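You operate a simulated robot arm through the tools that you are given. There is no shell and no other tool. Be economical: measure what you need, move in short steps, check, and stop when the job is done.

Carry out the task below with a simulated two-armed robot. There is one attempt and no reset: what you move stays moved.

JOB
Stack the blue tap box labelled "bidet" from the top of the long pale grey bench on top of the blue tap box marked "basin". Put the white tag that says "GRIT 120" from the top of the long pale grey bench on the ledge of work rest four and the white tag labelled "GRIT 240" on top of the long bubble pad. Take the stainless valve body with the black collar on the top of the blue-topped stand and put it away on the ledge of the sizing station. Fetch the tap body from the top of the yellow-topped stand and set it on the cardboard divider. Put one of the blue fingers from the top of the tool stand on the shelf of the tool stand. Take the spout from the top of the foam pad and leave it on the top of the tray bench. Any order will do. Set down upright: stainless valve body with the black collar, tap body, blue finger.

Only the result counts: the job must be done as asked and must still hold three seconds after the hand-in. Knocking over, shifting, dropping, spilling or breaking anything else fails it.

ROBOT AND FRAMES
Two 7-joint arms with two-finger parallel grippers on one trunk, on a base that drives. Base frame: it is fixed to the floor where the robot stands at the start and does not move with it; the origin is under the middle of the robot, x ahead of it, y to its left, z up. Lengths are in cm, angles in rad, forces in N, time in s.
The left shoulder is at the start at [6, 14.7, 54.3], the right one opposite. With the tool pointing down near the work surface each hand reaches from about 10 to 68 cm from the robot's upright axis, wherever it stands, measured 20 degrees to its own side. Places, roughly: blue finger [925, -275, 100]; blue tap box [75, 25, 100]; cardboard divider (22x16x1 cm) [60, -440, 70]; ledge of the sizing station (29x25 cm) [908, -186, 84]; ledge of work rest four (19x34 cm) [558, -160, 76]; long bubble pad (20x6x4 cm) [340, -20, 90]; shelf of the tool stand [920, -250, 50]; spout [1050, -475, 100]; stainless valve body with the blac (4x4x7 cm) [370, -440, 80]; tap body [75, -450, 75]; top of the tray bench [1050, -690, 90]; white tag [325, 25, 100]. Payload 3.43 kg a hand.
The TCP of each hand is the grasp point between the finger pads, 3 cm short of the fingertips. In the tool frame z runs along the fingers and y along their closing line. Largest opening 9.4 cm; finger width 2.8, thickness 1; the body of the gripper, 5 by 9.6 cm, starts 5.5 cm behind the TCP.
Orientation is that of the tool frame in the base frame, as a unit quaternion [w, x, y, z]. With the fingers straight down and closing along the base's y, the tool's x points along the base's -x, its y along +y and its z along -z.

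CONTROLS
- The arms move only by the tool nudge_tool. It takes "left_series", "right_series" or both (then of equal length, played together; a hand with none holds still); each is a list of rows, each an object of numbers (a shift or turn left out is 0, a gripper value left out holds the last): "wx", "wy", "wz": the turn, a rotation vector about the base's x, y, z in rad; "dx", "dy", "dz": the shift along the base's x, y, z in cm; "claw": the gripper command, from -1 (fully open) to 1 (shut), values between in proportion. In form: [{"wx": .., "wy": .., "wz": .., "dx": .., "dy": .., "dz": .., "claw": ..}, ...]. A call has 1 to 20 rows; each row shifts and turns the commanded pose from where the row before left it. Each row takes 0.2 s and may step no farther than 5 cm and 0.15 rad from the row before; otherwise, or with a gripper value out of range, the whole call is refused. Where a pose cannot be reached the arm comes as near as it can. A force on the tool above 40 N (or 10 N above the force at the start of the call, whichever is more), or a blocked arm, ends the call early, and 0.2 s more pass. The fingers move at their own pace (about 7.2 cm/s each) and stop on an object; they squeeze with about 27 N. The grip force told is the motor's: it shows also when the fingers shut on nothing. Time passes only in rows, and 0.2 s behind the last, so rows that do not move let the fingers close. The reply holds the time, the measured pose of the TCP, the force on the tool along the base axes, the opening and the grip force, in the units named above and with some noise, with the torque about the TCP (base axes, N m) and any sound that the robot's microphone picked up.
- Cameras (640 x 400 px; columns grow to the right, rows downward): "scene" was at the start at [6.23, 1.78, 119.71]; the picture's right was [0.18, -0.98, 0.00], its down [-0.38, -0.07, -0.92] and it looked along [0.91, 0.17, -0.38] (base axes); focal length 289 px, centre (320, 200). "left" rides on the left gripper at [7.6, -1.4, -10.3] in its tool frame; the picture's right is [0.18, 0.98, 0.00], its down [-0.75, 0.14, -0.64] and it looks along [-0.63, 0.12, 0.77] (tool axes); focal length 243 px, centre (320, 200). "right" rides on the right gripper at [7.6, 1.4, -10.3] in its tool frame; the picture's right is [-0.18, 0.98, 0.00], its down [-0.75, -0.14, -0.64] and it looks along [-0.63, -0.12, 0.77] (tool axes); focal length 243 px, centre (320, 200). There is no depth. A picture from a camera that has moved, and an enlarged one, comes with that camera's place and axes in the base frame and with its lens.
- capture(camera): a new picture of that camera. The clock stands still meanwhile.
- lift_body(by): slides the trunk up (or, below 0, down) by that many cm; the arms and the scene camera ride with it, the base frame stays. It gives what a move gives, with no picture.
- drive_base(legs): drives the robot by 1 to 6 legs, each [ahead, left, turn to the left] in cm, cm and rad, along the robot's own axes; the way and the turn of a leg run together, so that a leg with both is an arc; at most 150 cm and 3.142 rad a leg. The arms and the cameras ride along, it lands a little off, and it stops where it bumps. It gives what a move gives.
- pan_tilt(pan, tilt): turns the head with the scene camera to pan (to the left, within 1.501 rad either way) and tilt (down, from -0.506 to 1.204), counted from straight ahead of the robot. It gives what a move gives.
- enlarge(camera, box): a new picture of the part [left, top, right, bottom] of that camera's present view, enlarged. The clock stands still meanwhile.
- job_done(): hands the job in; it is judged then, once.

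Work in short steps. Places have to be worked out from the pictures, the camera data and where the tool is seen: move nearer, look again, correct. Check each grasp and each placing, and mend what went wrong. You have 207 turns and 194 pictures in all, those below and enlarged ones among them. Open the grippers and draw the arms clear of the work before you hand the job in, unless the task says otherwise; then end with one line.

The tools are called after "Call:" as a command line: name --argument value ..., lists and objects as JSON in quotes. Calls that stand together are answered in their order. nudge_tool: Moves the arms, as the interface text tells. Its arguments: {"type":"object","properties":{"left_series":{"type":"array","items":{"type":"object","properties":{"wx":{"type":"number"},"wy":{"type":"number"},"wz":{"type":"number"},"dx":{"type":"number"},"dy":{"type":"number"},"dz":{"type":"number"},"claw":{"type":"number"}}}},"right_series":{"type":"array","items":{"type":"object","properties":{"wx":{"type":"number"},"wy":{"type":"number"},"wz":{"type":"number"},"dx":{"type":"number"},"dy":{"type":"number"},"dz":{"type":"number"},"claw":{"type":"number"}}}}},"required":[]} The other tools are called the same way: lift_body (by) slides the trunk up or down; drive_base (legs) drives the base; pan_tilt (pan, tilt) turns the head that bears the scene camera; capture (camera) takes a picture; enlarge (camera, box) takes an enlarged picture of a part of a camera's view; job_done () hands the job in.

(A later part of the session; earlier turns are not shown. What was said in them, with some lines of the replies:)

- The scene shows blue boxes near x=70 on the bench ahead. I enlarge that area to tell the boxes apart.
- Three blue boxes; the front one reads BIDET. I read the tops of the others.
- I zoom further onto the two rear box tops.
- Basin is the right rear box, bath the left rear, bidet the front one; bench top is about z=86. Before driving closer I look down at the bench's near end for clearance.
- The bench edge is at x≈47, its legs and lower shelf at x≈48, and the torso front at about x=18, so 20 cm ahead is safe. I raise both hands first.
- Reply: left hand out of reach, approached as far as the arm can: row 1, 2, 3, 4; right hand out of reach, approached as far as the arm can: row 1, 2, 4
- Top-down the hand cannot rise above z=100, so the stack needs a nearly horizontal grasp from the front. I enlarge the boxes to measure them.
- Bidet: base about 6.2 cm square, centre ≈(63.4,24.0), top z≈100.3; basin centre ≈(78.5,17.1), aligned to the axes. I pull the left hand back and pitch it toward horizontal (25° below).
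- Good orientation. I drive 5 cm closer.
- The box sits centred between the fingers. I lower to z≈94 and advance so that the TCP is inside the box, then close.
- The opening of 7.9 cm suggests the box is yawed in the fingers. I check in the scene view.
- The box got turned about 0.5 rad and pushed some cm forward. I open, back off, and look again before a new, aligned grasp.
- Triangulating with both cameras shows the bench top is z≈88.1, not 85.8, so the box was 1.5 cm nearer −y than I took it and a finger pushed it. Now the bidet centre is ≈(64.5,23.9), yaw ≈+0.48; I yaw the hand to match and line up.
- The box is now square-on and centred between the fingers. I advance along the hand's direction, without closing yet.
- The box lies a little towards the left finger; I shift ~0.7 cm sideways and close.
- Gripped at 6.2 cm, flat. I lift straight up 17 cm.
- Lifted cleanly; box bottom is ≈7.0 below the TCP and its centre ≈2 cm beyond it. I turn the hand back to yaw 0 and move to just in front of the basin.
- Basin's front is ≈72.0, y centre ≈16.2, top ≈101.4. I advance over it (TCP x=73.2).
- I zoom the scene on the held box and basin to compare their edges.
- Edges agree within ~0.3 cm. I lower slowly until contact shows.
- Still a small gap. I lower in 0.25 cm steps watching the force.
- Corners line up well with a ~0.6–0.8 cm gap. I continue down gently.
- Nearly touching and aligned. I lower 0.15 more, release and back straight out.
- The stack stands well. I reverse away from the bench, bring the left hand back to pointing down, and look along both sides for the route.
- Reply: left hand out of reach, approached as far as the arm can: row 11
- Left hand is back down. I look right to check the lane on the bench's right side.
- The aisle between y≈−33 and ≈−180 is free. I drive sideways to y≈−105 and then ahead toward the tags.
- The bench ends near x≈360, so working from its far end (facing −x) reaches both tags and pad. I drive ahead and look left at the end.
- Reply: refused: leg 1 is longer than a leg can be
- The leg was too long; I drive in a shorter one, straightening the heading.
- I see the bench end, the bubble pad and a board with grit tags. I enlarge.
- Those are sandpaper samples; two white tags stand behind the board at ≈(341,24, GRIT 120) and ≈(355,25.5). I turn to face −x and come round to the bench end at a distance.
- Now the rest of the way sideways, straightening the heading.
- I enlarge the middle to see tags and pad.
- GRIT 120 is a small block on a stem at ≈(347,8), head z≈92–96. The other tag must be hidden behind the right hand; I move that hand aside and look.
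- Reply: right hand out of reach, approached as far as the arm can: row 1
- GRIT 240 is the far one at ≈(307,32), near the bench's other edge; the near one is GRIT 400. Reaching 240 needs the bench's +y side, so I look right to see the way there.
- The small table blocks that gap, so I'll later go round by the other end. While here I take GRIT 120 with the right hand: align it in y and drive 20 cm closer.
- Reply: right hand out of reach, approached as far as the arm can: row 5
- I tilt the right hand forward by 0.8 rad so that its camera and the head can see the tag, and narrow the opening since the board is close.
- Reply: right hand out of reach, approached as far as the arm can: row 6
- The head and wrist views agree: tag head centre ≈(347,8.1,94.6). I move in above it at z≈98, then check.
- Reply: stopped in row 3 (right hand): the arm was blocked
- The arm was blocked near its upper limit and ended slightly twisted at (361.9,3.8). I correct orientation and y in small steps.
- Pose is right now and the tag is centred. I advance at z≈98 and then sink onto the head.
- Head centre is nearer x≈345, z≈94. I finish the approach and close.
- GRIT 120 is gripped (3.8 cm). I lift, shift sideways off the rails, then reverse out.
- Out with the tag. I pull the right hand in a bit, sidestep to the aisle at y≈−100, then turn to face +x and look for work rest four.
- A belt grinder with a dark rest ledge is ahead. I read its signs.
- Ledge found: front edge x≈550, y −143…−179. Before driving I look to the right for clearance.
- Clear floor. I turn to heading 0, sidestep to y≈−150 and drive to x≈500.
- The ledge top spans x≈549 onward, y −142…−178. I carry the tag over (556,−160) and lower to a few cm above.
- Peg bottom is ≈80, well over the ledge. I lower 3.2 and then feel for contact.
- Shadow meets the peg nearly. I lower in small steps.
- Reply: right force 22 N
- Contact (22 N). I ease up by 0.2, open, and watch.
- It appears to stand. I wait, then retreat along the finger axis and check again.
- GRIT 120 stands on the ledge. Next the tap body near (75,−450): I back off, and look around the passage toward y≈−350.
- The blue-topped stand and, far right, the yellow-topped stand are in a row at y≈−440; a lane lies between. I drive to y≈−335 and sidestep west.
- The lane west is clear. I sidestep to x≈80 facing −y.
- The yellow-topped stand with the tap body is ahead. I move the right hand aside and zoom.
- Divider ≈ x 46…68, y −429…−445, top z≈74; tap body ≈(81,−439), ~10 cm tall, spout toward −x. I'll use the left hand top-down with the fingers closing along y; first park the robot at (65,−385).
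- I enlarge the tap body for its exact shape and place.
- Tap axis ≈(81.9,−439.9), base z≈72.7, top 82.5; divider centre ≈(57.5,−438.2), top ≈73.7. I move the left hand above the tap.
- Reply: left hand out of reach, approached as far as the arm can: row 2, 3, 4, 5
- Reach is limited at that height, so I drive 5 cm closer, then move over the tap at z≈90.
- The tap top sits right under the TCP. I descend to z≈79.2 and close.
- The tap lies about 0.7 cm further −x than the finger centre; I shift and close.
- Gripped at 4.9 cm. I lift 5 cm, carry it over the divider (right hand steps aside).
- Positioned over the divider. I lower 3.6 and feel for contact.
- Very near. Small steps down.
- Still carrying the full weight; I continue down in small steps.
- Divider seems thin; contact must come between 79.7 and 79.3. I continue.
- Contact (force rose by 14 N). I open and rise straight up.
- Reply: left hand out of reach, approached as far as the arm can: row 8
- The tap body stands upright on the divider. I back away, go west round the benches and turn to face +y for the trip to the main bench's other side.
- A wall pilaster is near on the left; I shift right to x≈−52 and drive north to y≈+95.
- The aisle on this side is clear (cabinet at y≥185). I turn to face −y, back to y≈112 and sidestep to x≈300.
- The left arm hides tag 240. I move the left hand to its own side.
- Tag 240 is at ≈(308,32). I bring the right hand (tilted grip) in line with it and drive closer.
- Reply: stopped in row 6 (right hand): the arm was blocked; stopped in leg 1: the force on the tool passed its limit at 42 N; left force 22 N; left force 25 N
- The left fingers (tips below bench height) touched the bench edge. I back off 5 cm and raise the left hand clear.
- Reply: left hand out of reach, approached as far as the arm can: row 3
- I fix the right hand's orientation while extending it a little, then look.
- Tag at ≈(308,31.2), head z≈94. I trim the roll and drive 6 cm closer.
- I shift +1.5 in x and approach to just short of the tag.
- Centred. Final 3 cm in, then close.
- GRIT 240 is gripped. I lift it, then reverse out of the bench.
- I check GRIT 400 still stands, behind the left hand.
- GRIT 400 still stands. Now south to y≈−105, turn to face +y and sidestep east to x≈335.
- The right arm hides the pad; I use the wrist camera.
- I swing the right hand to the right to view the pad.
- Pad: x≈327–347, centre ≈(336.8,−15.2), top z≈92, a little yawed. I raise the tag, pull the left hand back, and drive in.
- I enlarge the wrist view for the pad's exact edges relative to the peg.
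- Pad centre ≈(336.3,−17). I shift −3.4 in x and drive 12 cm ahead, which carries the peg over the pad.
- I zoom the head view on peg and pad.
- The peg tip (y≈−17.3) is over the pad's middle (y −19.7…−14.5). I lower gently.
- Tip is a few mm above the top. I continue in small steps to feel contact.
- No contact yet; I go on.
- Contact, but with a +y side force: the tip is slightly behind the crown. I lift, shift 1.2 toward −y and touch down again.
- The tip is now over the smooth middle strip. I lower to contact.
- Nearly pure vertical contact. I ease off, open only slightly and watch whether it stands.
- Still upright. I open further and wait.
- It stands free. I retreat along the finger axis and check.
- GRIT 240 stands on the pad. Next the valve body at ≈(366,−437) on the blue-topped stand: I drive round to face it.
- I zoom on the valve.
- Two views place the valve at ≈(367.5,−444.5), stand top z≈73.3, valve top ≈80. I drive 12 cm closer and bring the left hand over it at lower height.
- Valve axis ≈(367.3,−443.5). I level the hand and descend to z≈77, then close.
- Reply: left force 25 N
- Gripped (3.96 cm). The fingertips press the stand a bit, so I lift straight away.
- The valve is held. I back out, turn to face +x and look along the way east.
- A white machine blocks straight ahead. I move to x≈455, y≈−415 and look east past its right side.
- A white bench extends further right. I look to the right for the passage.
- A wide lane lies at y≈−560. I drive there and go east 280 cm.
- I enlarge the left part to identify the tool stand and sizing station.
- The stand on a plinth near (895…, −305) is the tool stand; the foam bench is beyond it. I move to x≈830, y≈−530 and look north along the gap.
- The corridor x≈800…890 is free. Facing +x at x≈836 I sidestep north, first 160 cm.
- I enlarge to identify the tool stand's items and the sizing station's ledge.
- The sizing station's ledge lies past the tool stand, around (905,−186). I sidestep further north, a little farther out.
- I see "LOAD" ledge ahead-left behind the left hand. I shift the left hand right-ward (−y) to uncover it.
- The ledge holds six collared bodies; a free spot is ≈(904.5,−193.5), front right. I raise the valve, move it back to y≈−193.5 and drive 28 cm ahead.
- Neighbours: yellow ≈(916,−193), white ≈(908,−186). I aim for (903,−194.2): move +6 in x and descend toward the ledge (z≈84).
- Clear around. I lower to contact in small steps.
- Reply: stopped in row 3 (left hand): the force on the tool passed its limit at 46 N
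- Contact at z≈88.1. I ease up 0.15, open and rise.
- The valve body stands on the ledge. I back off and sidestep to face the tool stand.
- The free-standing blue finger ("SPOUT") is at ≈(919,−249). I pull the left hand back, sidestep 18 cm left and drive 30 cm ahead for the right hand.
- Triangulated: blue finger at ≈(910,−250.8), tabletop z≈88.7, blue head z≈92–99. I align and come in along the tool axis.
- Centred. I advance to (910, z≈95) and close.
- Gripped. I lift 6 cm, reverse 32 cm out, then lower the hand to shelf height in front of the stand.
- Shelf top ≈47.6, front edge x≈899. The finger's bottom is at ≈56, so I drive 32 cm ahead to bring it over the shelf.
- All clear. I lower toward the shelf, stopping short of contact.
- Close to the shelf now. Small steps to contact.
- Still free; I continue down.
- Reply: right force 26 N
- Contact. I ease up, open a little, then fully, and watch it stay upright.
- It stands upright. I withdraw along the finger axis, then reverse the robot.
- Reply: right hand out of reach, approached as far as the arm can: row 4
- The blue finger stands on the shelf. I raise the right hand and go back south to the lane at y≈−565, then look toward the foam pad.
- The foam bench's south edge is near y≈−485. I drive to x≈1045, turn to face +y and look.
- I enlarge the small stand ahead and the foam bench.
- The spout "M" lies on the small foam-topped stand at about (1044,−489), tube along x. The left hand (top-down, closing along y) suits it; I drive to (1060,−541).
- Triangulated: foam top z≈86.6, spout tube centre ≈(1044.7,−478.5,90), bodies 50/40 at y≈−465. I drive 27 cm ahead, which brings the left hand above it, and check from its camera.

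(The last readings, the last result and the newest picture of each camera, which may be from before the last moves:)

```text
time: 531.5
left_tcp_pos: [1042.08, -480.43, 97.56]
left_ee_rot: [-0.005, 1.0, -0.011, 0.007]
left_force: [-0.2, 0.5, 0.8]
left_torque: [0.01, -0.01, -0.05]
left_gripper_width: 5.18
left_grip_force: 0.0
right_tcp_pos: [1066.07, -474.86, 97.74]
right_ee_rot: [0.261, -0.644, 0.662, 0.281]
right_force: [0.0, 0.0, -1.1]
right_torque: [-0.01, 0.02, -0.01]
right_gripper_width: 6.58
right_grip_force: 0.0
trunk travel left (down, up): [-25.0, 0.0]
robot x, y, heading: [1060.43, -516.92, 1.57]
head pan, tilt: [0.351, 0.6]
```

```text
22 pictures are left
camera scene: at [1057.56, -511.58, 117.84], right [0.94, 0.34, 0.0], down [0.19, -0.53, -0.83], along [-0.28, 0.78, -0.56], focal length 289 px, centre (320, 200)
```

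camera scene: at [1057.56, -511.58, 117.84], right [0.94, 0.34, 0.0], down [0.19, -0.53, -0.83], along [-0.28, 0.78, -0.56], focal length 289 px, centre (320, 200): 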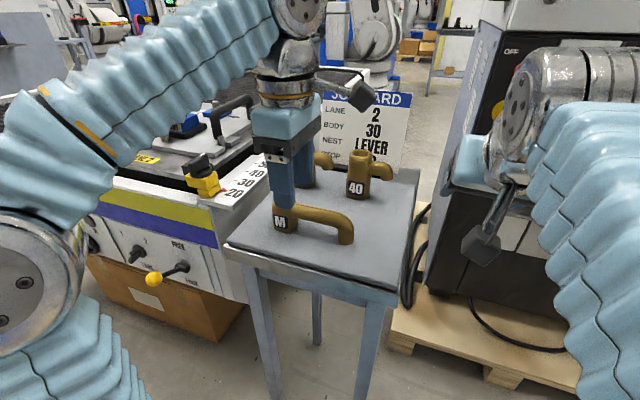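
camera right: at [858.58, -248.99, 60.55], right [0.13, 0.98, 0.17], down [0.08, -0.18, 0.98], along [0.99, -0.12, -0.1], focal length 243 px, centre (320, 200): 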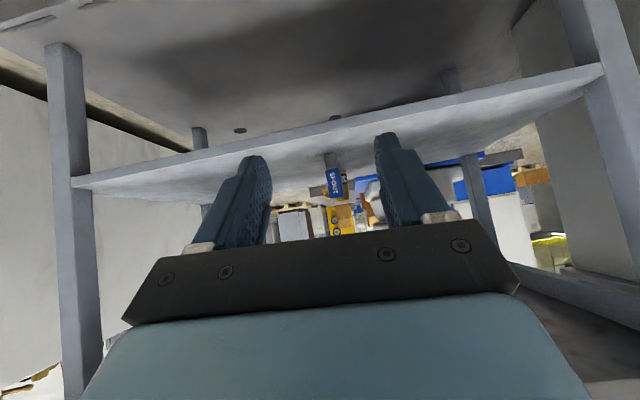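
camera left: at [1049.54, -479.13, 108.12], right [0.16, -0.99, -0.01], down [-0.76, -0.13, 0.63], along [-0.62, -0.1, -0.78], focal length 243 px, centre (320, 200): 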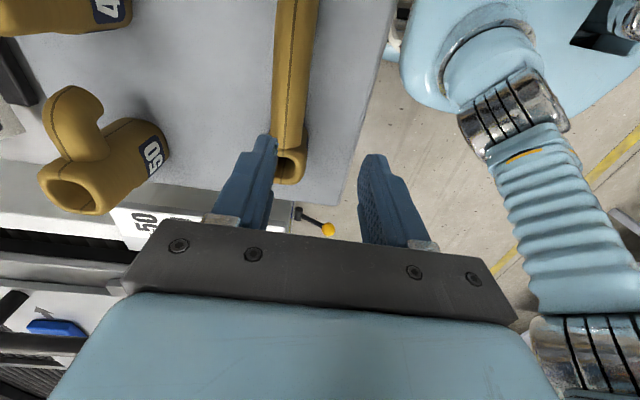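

The tube lies at y≈−478.4 under the hand. I shift +0.5/+2.0 and descend to z≈90.3, then close.

Call:
nudge_tool --left_series '[{"dx": 0.5, "dy": 2.0}, {"dz": -2.5}, {"dz": -2.5}, {"dz": -2.2}, {}]'

Call:
capture --camera "left"

```text
time: 532.7
left_tcp_pos: [1042.43, -478.32, 90.51]
left_ee_rot: [-0.005, 1.0, -0.01, 0.007]
left_force: [-0.1, 0.2, 0.0]
left_torque: [-0.02, 0.01, 0.0]
left_gripper_width: 5.17
left_grip_force: 0.1
right_tcp_pos: [1066.13, -474.93, 97.79]
right_ee_rot: [0.26, -0.645, 0.662, 0.28]
right_force: [0.3, 0.7, 0.2]
right_torque: [0.0, 0.02, -0.01]
right_gripper_width: 6.55
right_grip_force: 0.0
trunk travel left (down, up): [-25.0, 0.0]
robot x, y, heading: [1060.19, -517.11, 1.573]
head pan, tilt: [0.351, 0.6]
```

```text
21 pictures are left
camera left: at [1049.86, -477.17, 100.88], right [0.16, -0.99, -0.01], down [-0.76, -0.13, 0.63], along [-0.62, -0.1, -0.78], focal length 243 px, centre (320, 200)
```

left: 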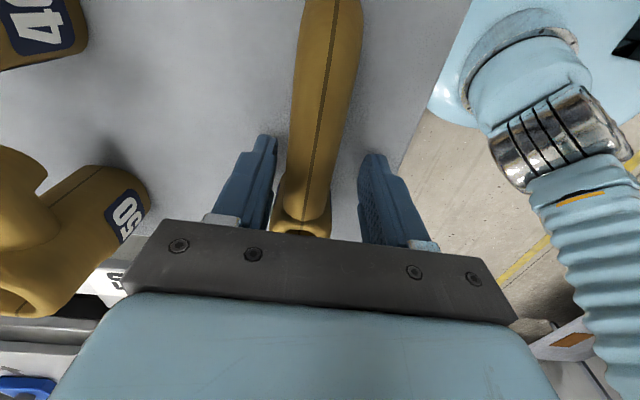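

The tube is between the fingers. I close.

Call:
nudge_tool --left_series '[{"claw": 0.3}, {"claw": 0.7}, {"claw": 1}, {"claw": 1}, {}]'

Call:
nudge_tool --left_series '[{"dz": 1.5}, {"dz": 2}, {"dz": 2}, {"dz": 1}, {}]'

Call:
capture --camera "left"

```text
time: 533.9
left_tcp_pos: [1042.37, -478.26, 90.49]
left_ee_rot: [-0.005, 1.0, -0.01, 0.006]
left_force: [-1.0, 0.9, 1.7]
left_torque: [-0.01, -0.02, 0.07]
left_gripper_width: 2.81
left_grip_force: 27.2
right_tcp_pos: [1066.11, -474.92, 97.86]
right_ee_rot: [0.26, -0.645, 0.662, 0.28]
right_force: [0.4, 0.7, 0.1]
right_torque: [-0.03, -0.02, 0.03]
right_gripper_width: 6.56
right_grip_force: 0.2
trunk travel left (down, up): [-25.0, 0.0]
robot x, y, heading: [1060.57, -516.78, 1.571]
head pan, tilt: [0.351, 0.6]
```

```text
time: 535.1
left_tcp_pos: [1042.53, -478.54, 96.93]
left_ee_rot: [-0.005, 1.0, -0.009, 0.006]
left_force: [-0.3, 1.2, -4.4]
left_torque: [-0.04, 0.04, 0.04]
left_gripper_width: 2.82
left_grip_force: 27.0
right_tcp_pos: [1066.04, -474.95, 97.82]
right_ee_rot: [0.261, -0.644, 0.662, 0.28]
right_force: [0.4, 0.5, -0.5]
right_torque: [0.02, 0.01, -0.01]
right_gripper_width: 6.58
right_grip_force: 0.0
trunk travel left (down, up): [-25.0, 0.0]
robot x, y, heading: [1060.52, -517.1, 1.568]
head pan, tilt: [0.351, 0.6]
```

```text
20 pictures are left
camera left: at [1049.94, -477.33, 107.4], right [0.16, -0.99, -0.01], down [-0.76, -0.13, 0.63], along [-0.62, -0.1, -0.78], focal length 243 px, centre (320, 200)
```

left: 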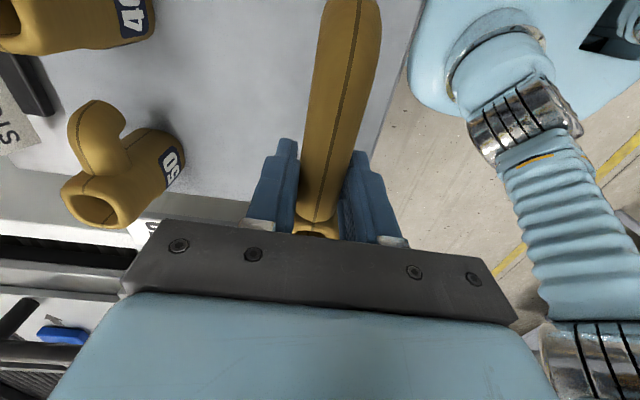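

The spout is held. I reverse to y≈−580, turn to face −y and look at the tray bench.

Call:
drive_base --legs '[[-62, 0, 0], [0, 0, 1.57], [0, 0, 1.57]]'

Call:
pan_tilt --pan 0.0 --tilt 0.45

Call:
capture --camera "scene"

```text
time: 546.1
left_tcp_pos: [1077.3, -617.26, 97.09]
left_ee_rot: [-0.007, 0.02, 1.0, -0.005]
left_force: [-0.6, 0.2, -4.2]
left_torque: [-0.01, -0.01, 0.02]
left_gripper_width: 2.81
left_grip_force: 27.1
right_tcp_pos: [1053.68, -620.44, 97.74]
right_ee_rot: [0.278, 0.668, 0.639, -0.262]
right_force: [-0.2, 1.3, 0.6]
right_torque: [-0.02, 0.03, 0.0]
right_gripper_width: 6.54
right_grip_force: 0.0
trunk travel left (down, up): [-25.0, 0.0]
robot x, y, heading: [1060.21, -578.56, -1.593]
head pan, tilt: [0.351, 0.6]
```

```text
time: 547.0
left_tcp_pos: [1077.49, -617.23, 96.97]
left_ee_rot: [-0.006, 0.02, 1.0, -0.005]
left_force: [0.4, 0.4, -4.6]
left_torque: [0.01, -0.04, -0.02]
left_gripper_width: 2.76
left_grip_force: 27.0
right_tcp_pos: [1053.7, -620.37, 97.77]
right_ee_rot: [0.277, 0.668, 0.639, -0.263]
right_force: [-0.6, -0.4, 1.4]
right_torque: [-0.02, -0.02, -0.02]
right_gripper_width: 6.59
right_grip_force: 0.1
trunk travel left (down, up): [-25.0, 0.0]
robot x, y, heading: [1060.12, -578.58, -1.596]
head pan, tilt: [0.0, 0.45]
```

```text
19 pictures are left
camera scene: at [1060.12, -584.64, 119.19], right [-1.0, 0.02, 0.0], down [0.01, 0.44, -0.9], along [-0.02, -0.9, -0.44], focal length 289 px, centre (320, 200)
```

scene: 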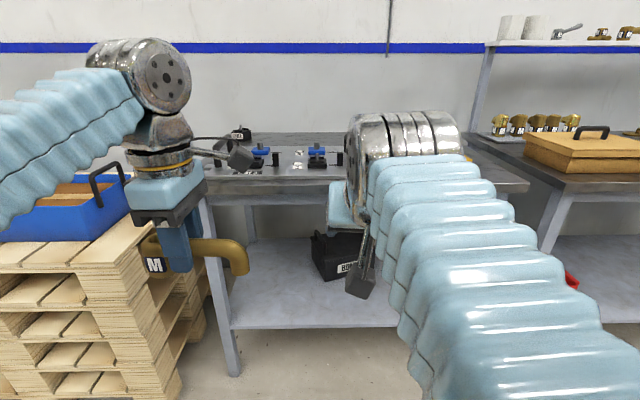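

I enlarge the bench ahead to find a free area.

Call:
enlarge --camera "scene" --box '[190, 100, 530, 270]'

```text
1.88 times, centred on (360, 185) of scene
camera zoom: at [1060.12, -584.64, 119.19], right [-1.0, 0.02, 0.0], down [0.01, 0.44, -0.9], along [-0.02, -0.9, -0.44], focal length 545 px, centre (245, 228)
```

zoom: 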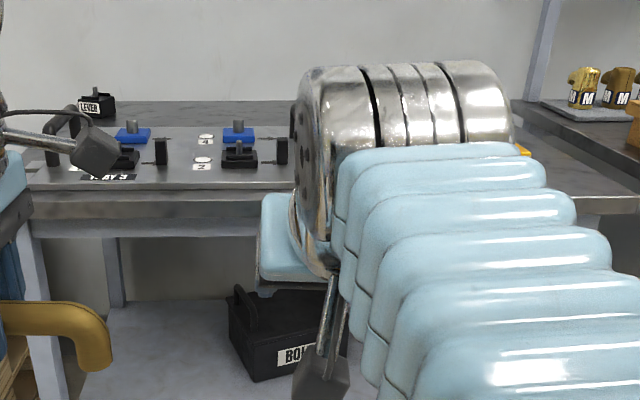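

The free part of the bench top is x≈1007–1050, right of the tray. I go to (1023,−610) so that the left hand comes over it.

Call:
nudge_tool --left_series '[{"dz": 1}, {"dz": 0.6}, {}]'

Call:
drive_base --legs '[[0, -37, 0.025], [28, 0, 0]]'

Call:
pan_tilt --pan 0.15 --tilt 0.65

Call:
capture --camera "scene"

Call:
capture --camera "left"

```text
time: 547.8
left_tcp_pos: [1077.44, -617.29, 98.57]
left_ee_rot: [-0.006, 0.02, 1.0, -0.006]
left_force: [0.0, -0.1, -5.0]
left_torque: [-0.03, -0.01, 0.01]
left_gripper_width: 2.78
left_grip_force: 27.0
right_tcp_pos: [1053.7, -620.5, 97.8]
right_ee_rot: [0.278, 0.668, 0.639, -0.262]
right_force: [0.1, -0.4, 0.4]
right_torque: [-0.03, -0.02, 0.02]
right_gripper_width: 6.57
right_grip_force: 0.1
trunk travel left (down, up): [-25.0, 0.0]
robot x, y, heading: [1060.34, -578.54, -1.586]
head pan, tilt: [0.0, 0.45]
```

```text
time: 551.7
left_tcp_pos: [1041.05, -644.25, 98.65]
left_ee_rot: [-0.006, 0.002, 1.0, -0.005]
left_force: [0.2, 0.1, -5.8]
left_torque: [0.0, -0.04, 0.0]
left_gripper_width: 2.77
left_grip_force: 26.8
right_tcp_pos: [1017.5, -648.08, 97.71]
right_ee_rot: [0.283, 0.657, 0.649, -0.258]
right_force: [-0.8, 0.0, 0.0]
right_torque: [-0.01, 0.0, 0.0]
right_gripper_width: 6.57
right_grip_force: 0.1
trunk travel left (down, up): [-25.0, 0.0]
robot x, y, heading: [1022.73, -605.88, -1.554]
head pan, tilt: [0.0, 0.45]
```

```text
time: 552.5
left_tcp_pos: [1041.0, -644.2, 98.62]
left_ee_rot: [-0.006, 0.002, 1.0, -0.005]
left_force: [0.4, 0.3, -5.3]
left_torque: [0.0, -0.03, 0.01]
left_gripper_width: 2.78
left_grip_force: 26.8
right_tcp_pos: [1017.46, -648.1, 97.74]
right_ee_rot: [0.283, 0.657, 0.65, -0.258]
right_force: [-0.3, -0.9, 0.4]
right_torque: [0.01, 0.01, -0.04]
right_gripper_width: 6.58
right_grip_force: 0.0
trunk travel left (down, up): [-25.0, 0.0]
robot x, y, heading: [1022.36, -606.05, -1.558]
head pan, tilt: [0.15, 0.649]
```

```text
17 pictures are left
camera scene: at [1023.91, -611.5, 117.41], right [-0.99, -0.16, 0.0], down [-0.1, 0.6, -0.8], along [0.13, -0.79, -0.6], focal length 289 px, centre (320, 200)
```

scene: 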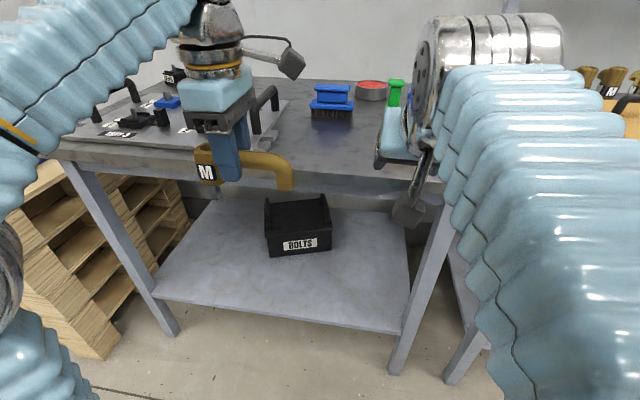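

```text
16 pictures are left
camera left: at [1033.41, -645.53, 108.95], right [-0.18, 0.98, -0.01], down [0.76, 0.14, 0.63], along [0.62, 0.11, -0.78], focal length 243 px, centre (320, 200)
```

left: 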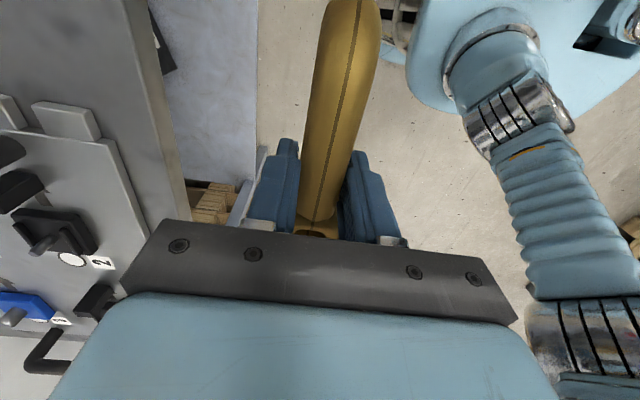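

Bench top ≈89, front edge y≈−657; free spot ≈(1028,−668), between the tray tab (x≥1038) and the bench end. I sidestep 13 cm right and drive 20 cm ahead.

Call:
drive_base --legs '[[0, -13, -0.012], [20, 0, 0]]'

Call:
nudge_tool --left_series '[{"dy": -2}, {"dy": -2, "dz": -1}, {"dz": -1}, {}]'

Call:
capture --camera "left"

Call:
capture --camera "scene"

```text
time: 555.0
left_tcp_pos: [1027.35, -665.03, 98.52]
left_ee_rot: [-0.006, 0.01, 1.0, -0.005]
left_force: [0.0, 0.2, -4.5]
left_torque: [-0.01, 0.0, -0.02]
left_gripper_width: 2.44
left_grip_force: 26.7
right_tcp_pos: [1003.78, -668.44, 97.78]
right_ee_rot: [0.28, 0.663, 0.644, -0.261]
right_force: [-0.2, -0.3, -0.5]
right_torque: [0.04, 0.01, 0.01]
right_gripper_width: 6.57
right_grip_force: 0.0
trunk travel left (down, up): [-25.0, 0.0]
robot x, y, heading: [1009.32, -626.32, -1.572]
head pan, tilt: [0.15, 0.649]
```

```text
time: 556.0
left_tcp_pos: [1027.29, -669.02, 96.7]
left_ee_rot: [-0.006, 0.01, 1.0, -0.006]
left_force: [0.0, 0.1, -4.3]
left_torque: [0.0, 0.01, 0.0]
left_gripper_width: 2.45
left_grip_force: 26.6
right_tcp_pos: [1003.76, -668.45, 97.72]
right_ee_rot: [0.28, 0.662, 0.644, -0.261]
right_force: [-0.3, -0.1, -0.4]
right_torque: [-0.01, 0.0, 0.01]
right_gripper_width: 6.56
right_grip_force: 0.2
trunk travel left (down, up): [-25.0, 0.0]
robot x, y, heading: [1009.17, -626.23, -1.571]
head pan, tilt: [0.15, 0.649]
```

```text
15 pictures are left
camera left: at [1019.67, -670.24, 106.99], right [-0.16, 0.99, -0.01], down [0.76, 0.13, 0.63], along [0.62, 0.1, -0.78], focal length 243 px, centre (320, 200)
```

left: 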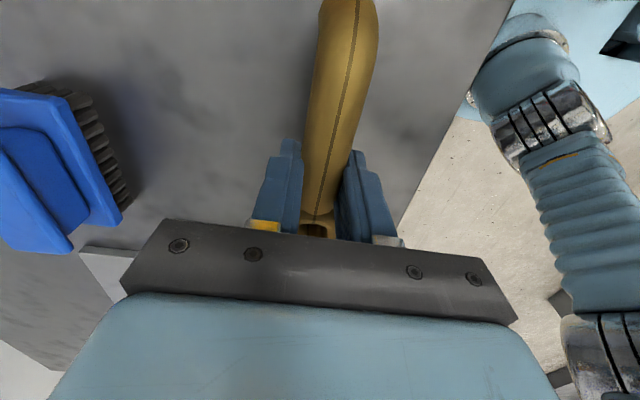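

```text
14 pictures are left
camera scene: at [1010.77, -631.97, 117.41], right [-0.99, -0.15, 0.0], down [-0.09, 0.6, -0.8], along [0.12, -0.79, -0.6], focal length 289 px, centre (320, 200)
```

scene: 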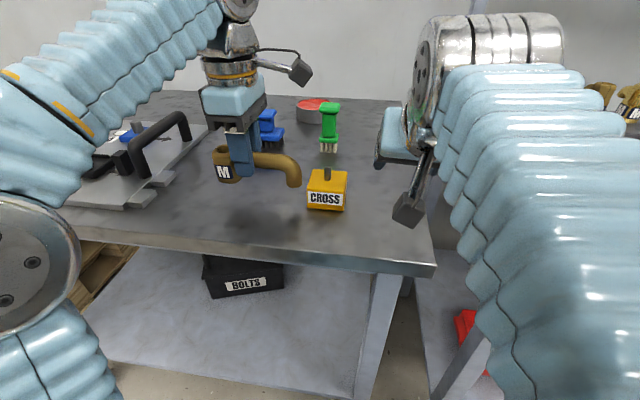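

A "CROSS" block stands at x≈1012–1018.5 and the tray begins at x≈1043, so I shift +5 in x to centre the spout in the gap, then lower toward the top.

Call:
nudge_tool --left_series '[{"dx": 2.5}, {"dx": 2.5}, {"dz": -1.5}, {"dz": -1}, {}]'

Call:
enlarge --camera "scene" --box '[120, 90, 400, 260]'

```text
time: 557.2
left_tcp_pos: [1032.33, -668.91, 93.91]
left_ee_rot: [-0.006, 0.01, 1.0, -0.005]
left_force: [0.1, -0.5, -4.6]
left_torque: [0.01, 0.0, -0.01]
left_gripper_width: 2.44
left_grip_force: 27.2
right_tcp_pos: [1003.81, -668.54, 97.77]
right_ee_rot: [0.28, 0.663, 0.644, -0.26]
right_force: [0.0, -0.2, -0.5]
right_torque: [0.0, 0.03, -0.02]
right_gripper_width: 6.57
right_grip_force: 0.1
trunk travel left (down, up): [-25.0, 0.0]
robot x, y, heading: [1009.22, -626.5, -1.571]
head pan, tilt: [0.15, 0.649]
```

```text
2.29 times, centred on (260, 175) of scene
camera zoom: at [1010.77, -631.98, 117.41], right [-0.99, -0.15, 0.0], down [-0.09, 0.6, -0.8], along [0.12, -0.79, -0.6], focal length 661 px, centre (457, 257)
```

zoom: 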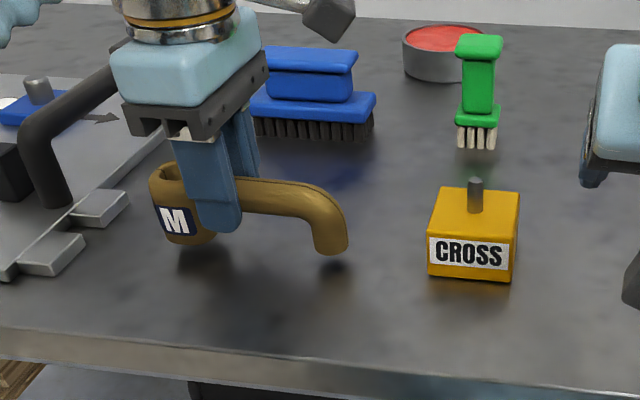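

Clear of tray tabs and block, about 1 cm above. I lower to contact.

Call:
nudge_tool --left_series '[{"dz": -0.4}, {"dz": -0.3}, {"dz": -0.2}, {}]'

```text
time: 558.2
left_tcp_pos: [1032.31, -669.0, 93.05]
left_ee_rot: [-0.006, 0.01, 1.0, -0.005]
left_force: [0.0, -0.4, -5.6]
left_torque: [0.04, -0.01, -0.02]
left_gripper_width: 2.46
left_grip_force: 27.0
right_tcp_pos: [1003.78, -668.61, 97.65]
right_ee_rot: [0.281, 0.663, 0.644, -0.26]
right_force: [0.4, 1.0, 0.7]
right_torque: [0.02, 0.02, 0.0]
right_gripper_width: 6.55
right_grip_force: 0.0
trunk travel left (down, up): [-25.0, 0.0]
robot x, y, heading: [1009.57, -626.23, -1.573]
head pan, tilt: [0.15, 0.649]
```

Call:
nudge_tool --left_series '[{"dz": -0.2}, {"dz": -0.2}, {"dz": -0.2}, {}]'

Call:
enlarge --camera "scene" --box '[160, 140, 300, 230]'

```text
time: 559.2
left_tcp_pos: [1032.24, -668.85, 92.76]
left_ee_rot: [-0.006, 0.01, 1.0, -0.009]
left_force: [-0.8, -0.8, 15.6]
left_torque: [0.18, -0.52, 0.01]
left_gripper_width: 2.47
left_grip_force: 26.6
right_tcp_pos: [1003.8, -668.53, 97.7]
right_ee_rot: [0.281, 0.662, 0.644, -0.26]
right_force: [-0.1, 0.1, 0.5]
right_torque: [-0.01, 0.0, 0.02]
right_gripper_width: 6.59
right_grip_force: 0.0
trunk travel left (down, up): [-25.0, 0.0]
robot x, y, heading: [1009.37, -626.33, -1.572]
head pan, tilt: [0.15, 0.649]
stopped in row 4 (left hand): the force on the tool passed its limit at 42 N (the readings are from after the stop); the commanded pose is now the measured one
```

```text
4.44 times, centred on (230, 185) of scene
camera zoom: at [1010.71, -631.89, 117.38], right [-0.99, -0.15, 0.0], down [-0.09, 0.6, -0.8], along [0.12, -0.79, -0.6], focal length 1286 px, centre (720, 267)
```

zoom: 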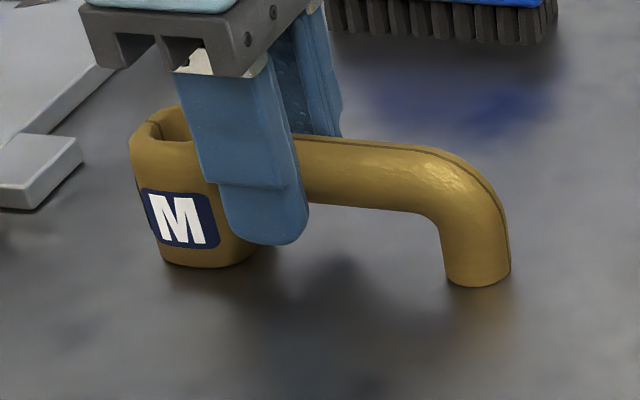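

Firm contact. I ease up 0.15, open and rise straight up.

Call:
nudge_tool --left_series '[{"dz": 0.15}, {}, {"claw": 0.3}, {"claw": 0.0}, {"claw": -0.1}, {"dz": 1.5}, {"dz": 2.5}, {"dz": 1.5}, {}]'

Call:
enlarge --camera "scene" --box '[120, 90, 400, 260]'

```text
time: 561.2
left_tcp_pos: [1032.26, -669.02, 98.37]
left_ee_rot: [-0.005, 0.01, 1.0, -0.008]
left_force: [-0.3, -0.8, -0.1]
left_torque: [0.01, 0.02, -0.02]
left_gripper_width: 5.15
left_grip_force: 0.1
right_tcp_pos: [1003.76, -668.57, 97.71]
right_ee_rot: [0.28, 0.663, 0.644, -0.26]
right_force: [-0.1, 0.8, -0.4]
right_torque: [0.0, 0.02, 0.03]
right_gripper_width: 6.6
right_grip_force: 0.1
trunk travel left (down, up): [-25.0, 0.0]
robot x, y, heading: [1009.17, -626.64, -1.571]
head pan, tilt: [0.15, 0.649]
```

```text
2.29 times, centred on (260, 175) of scene
camera zoom: at [1010.76, -631.96, 117.41], right [-0.99, -0.15, 0.0], down [-0.09, 0.6, -0.8], along [0.12, -0.79, -0.6], focal length 661 px, centre (457, 257)
```

zoom: 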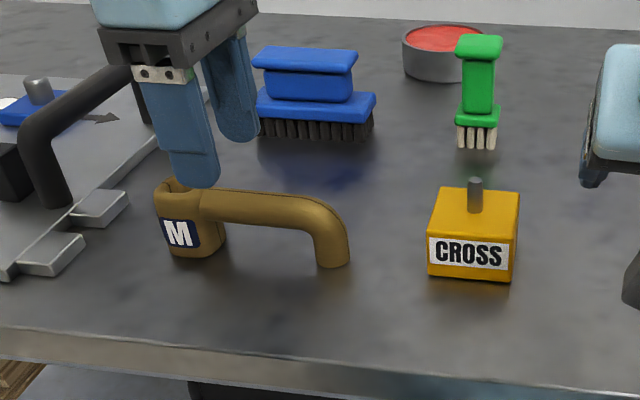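

The spout rests on the tray bench. I reverse away and open both grippers.

Call:
drive_base --legs '[[-45, 0, 0]]'

Call:
nudge_tool --left_series '[{"claw": -1}, {}, {}]' --right_series '[{"claw": -1}, {}, {}]'

Call:
capture --camera "scene"

```text
time: 564.0
left_tcp_pos: [1032.37, -623.35, 98.31]
left_ee_rot: [-0.006, 0.01, 1.0, -0.007]
left_force: [0.6, -0.4, 0.5]
left_torque: [0.01, -0.01, 0.04]
left_gripper_width: 5.15
left_grip_force: 0.0
right_tcp_pos: [1003.83, -622.79, 97.82]
right_ee_rot: [0.28, 0.663, 0.644, -0.261]
right_force: [-0.2, 0.0, -0.4]
right_torque: [0.03, -0.04, -0.01]
right_gripper_width: 6.57
right_grip_force: 0.1
trunk travel left (down, up): [-25.0, 0.0]
robot x, y, heading: [1009.22, -580.87, -1.573]
head pan, tilt: [0.15, 0.649]
```

```text
time: 564.8
left_tcp_pos: [1032.3, -623.31, 98.33]
left_ee_rot: [-0.006, 0.01, 1.0, -0.008]
left_force: [0.7, 0.1, 1.0]
left_torque: [0.0, -0.02, 0.01]
left_gripper_width: 9.41
left_grip_force: 0.0
right_tcp_pos: [1003.81, -622.74, 97.8]
right_ee_rot: [0.28, 0.663, 0.643, -0.261]
right_force: [-0.8, 0.5, 0.1]
right_torque: [0.01, -0.02, 0.0]
right_gripper_width: 9.4
right_grip_force: 0.0
trunk travel left (down, up): [-25.0, 0.0]
robot x, y, heading: [1009.66, -580.81, -1.573]
head pan, tilt: [0.15, 0.649]
```

```text
10 pictures are left
camera scene: at [1010.86, -586.28, 117.41], right [-0.99, -0.15, 0.0], down [-0.09, 0.6, -0.8], along [0.12, -0.79, -0.6], focal length 289 px, centre (320, 200)
```

scene: 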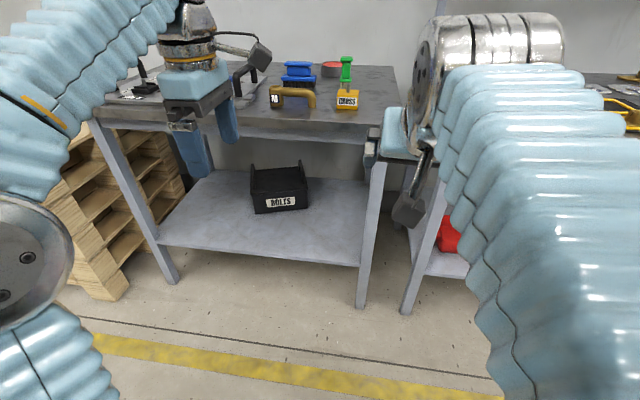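

Everything is in place, both grippers are open and the arms are clear, so I hand the job in.

Call:
job_done

```text
The job is handed in.
```

The job is handed in: all seven items were placed as asked, and each looked stable in the last picture I took of it. One slip on the way: my left fingers touched the edge of the long bench with about 42 N while I was fetching GRIT 240, and I saw nothing moved or knocked over by it.
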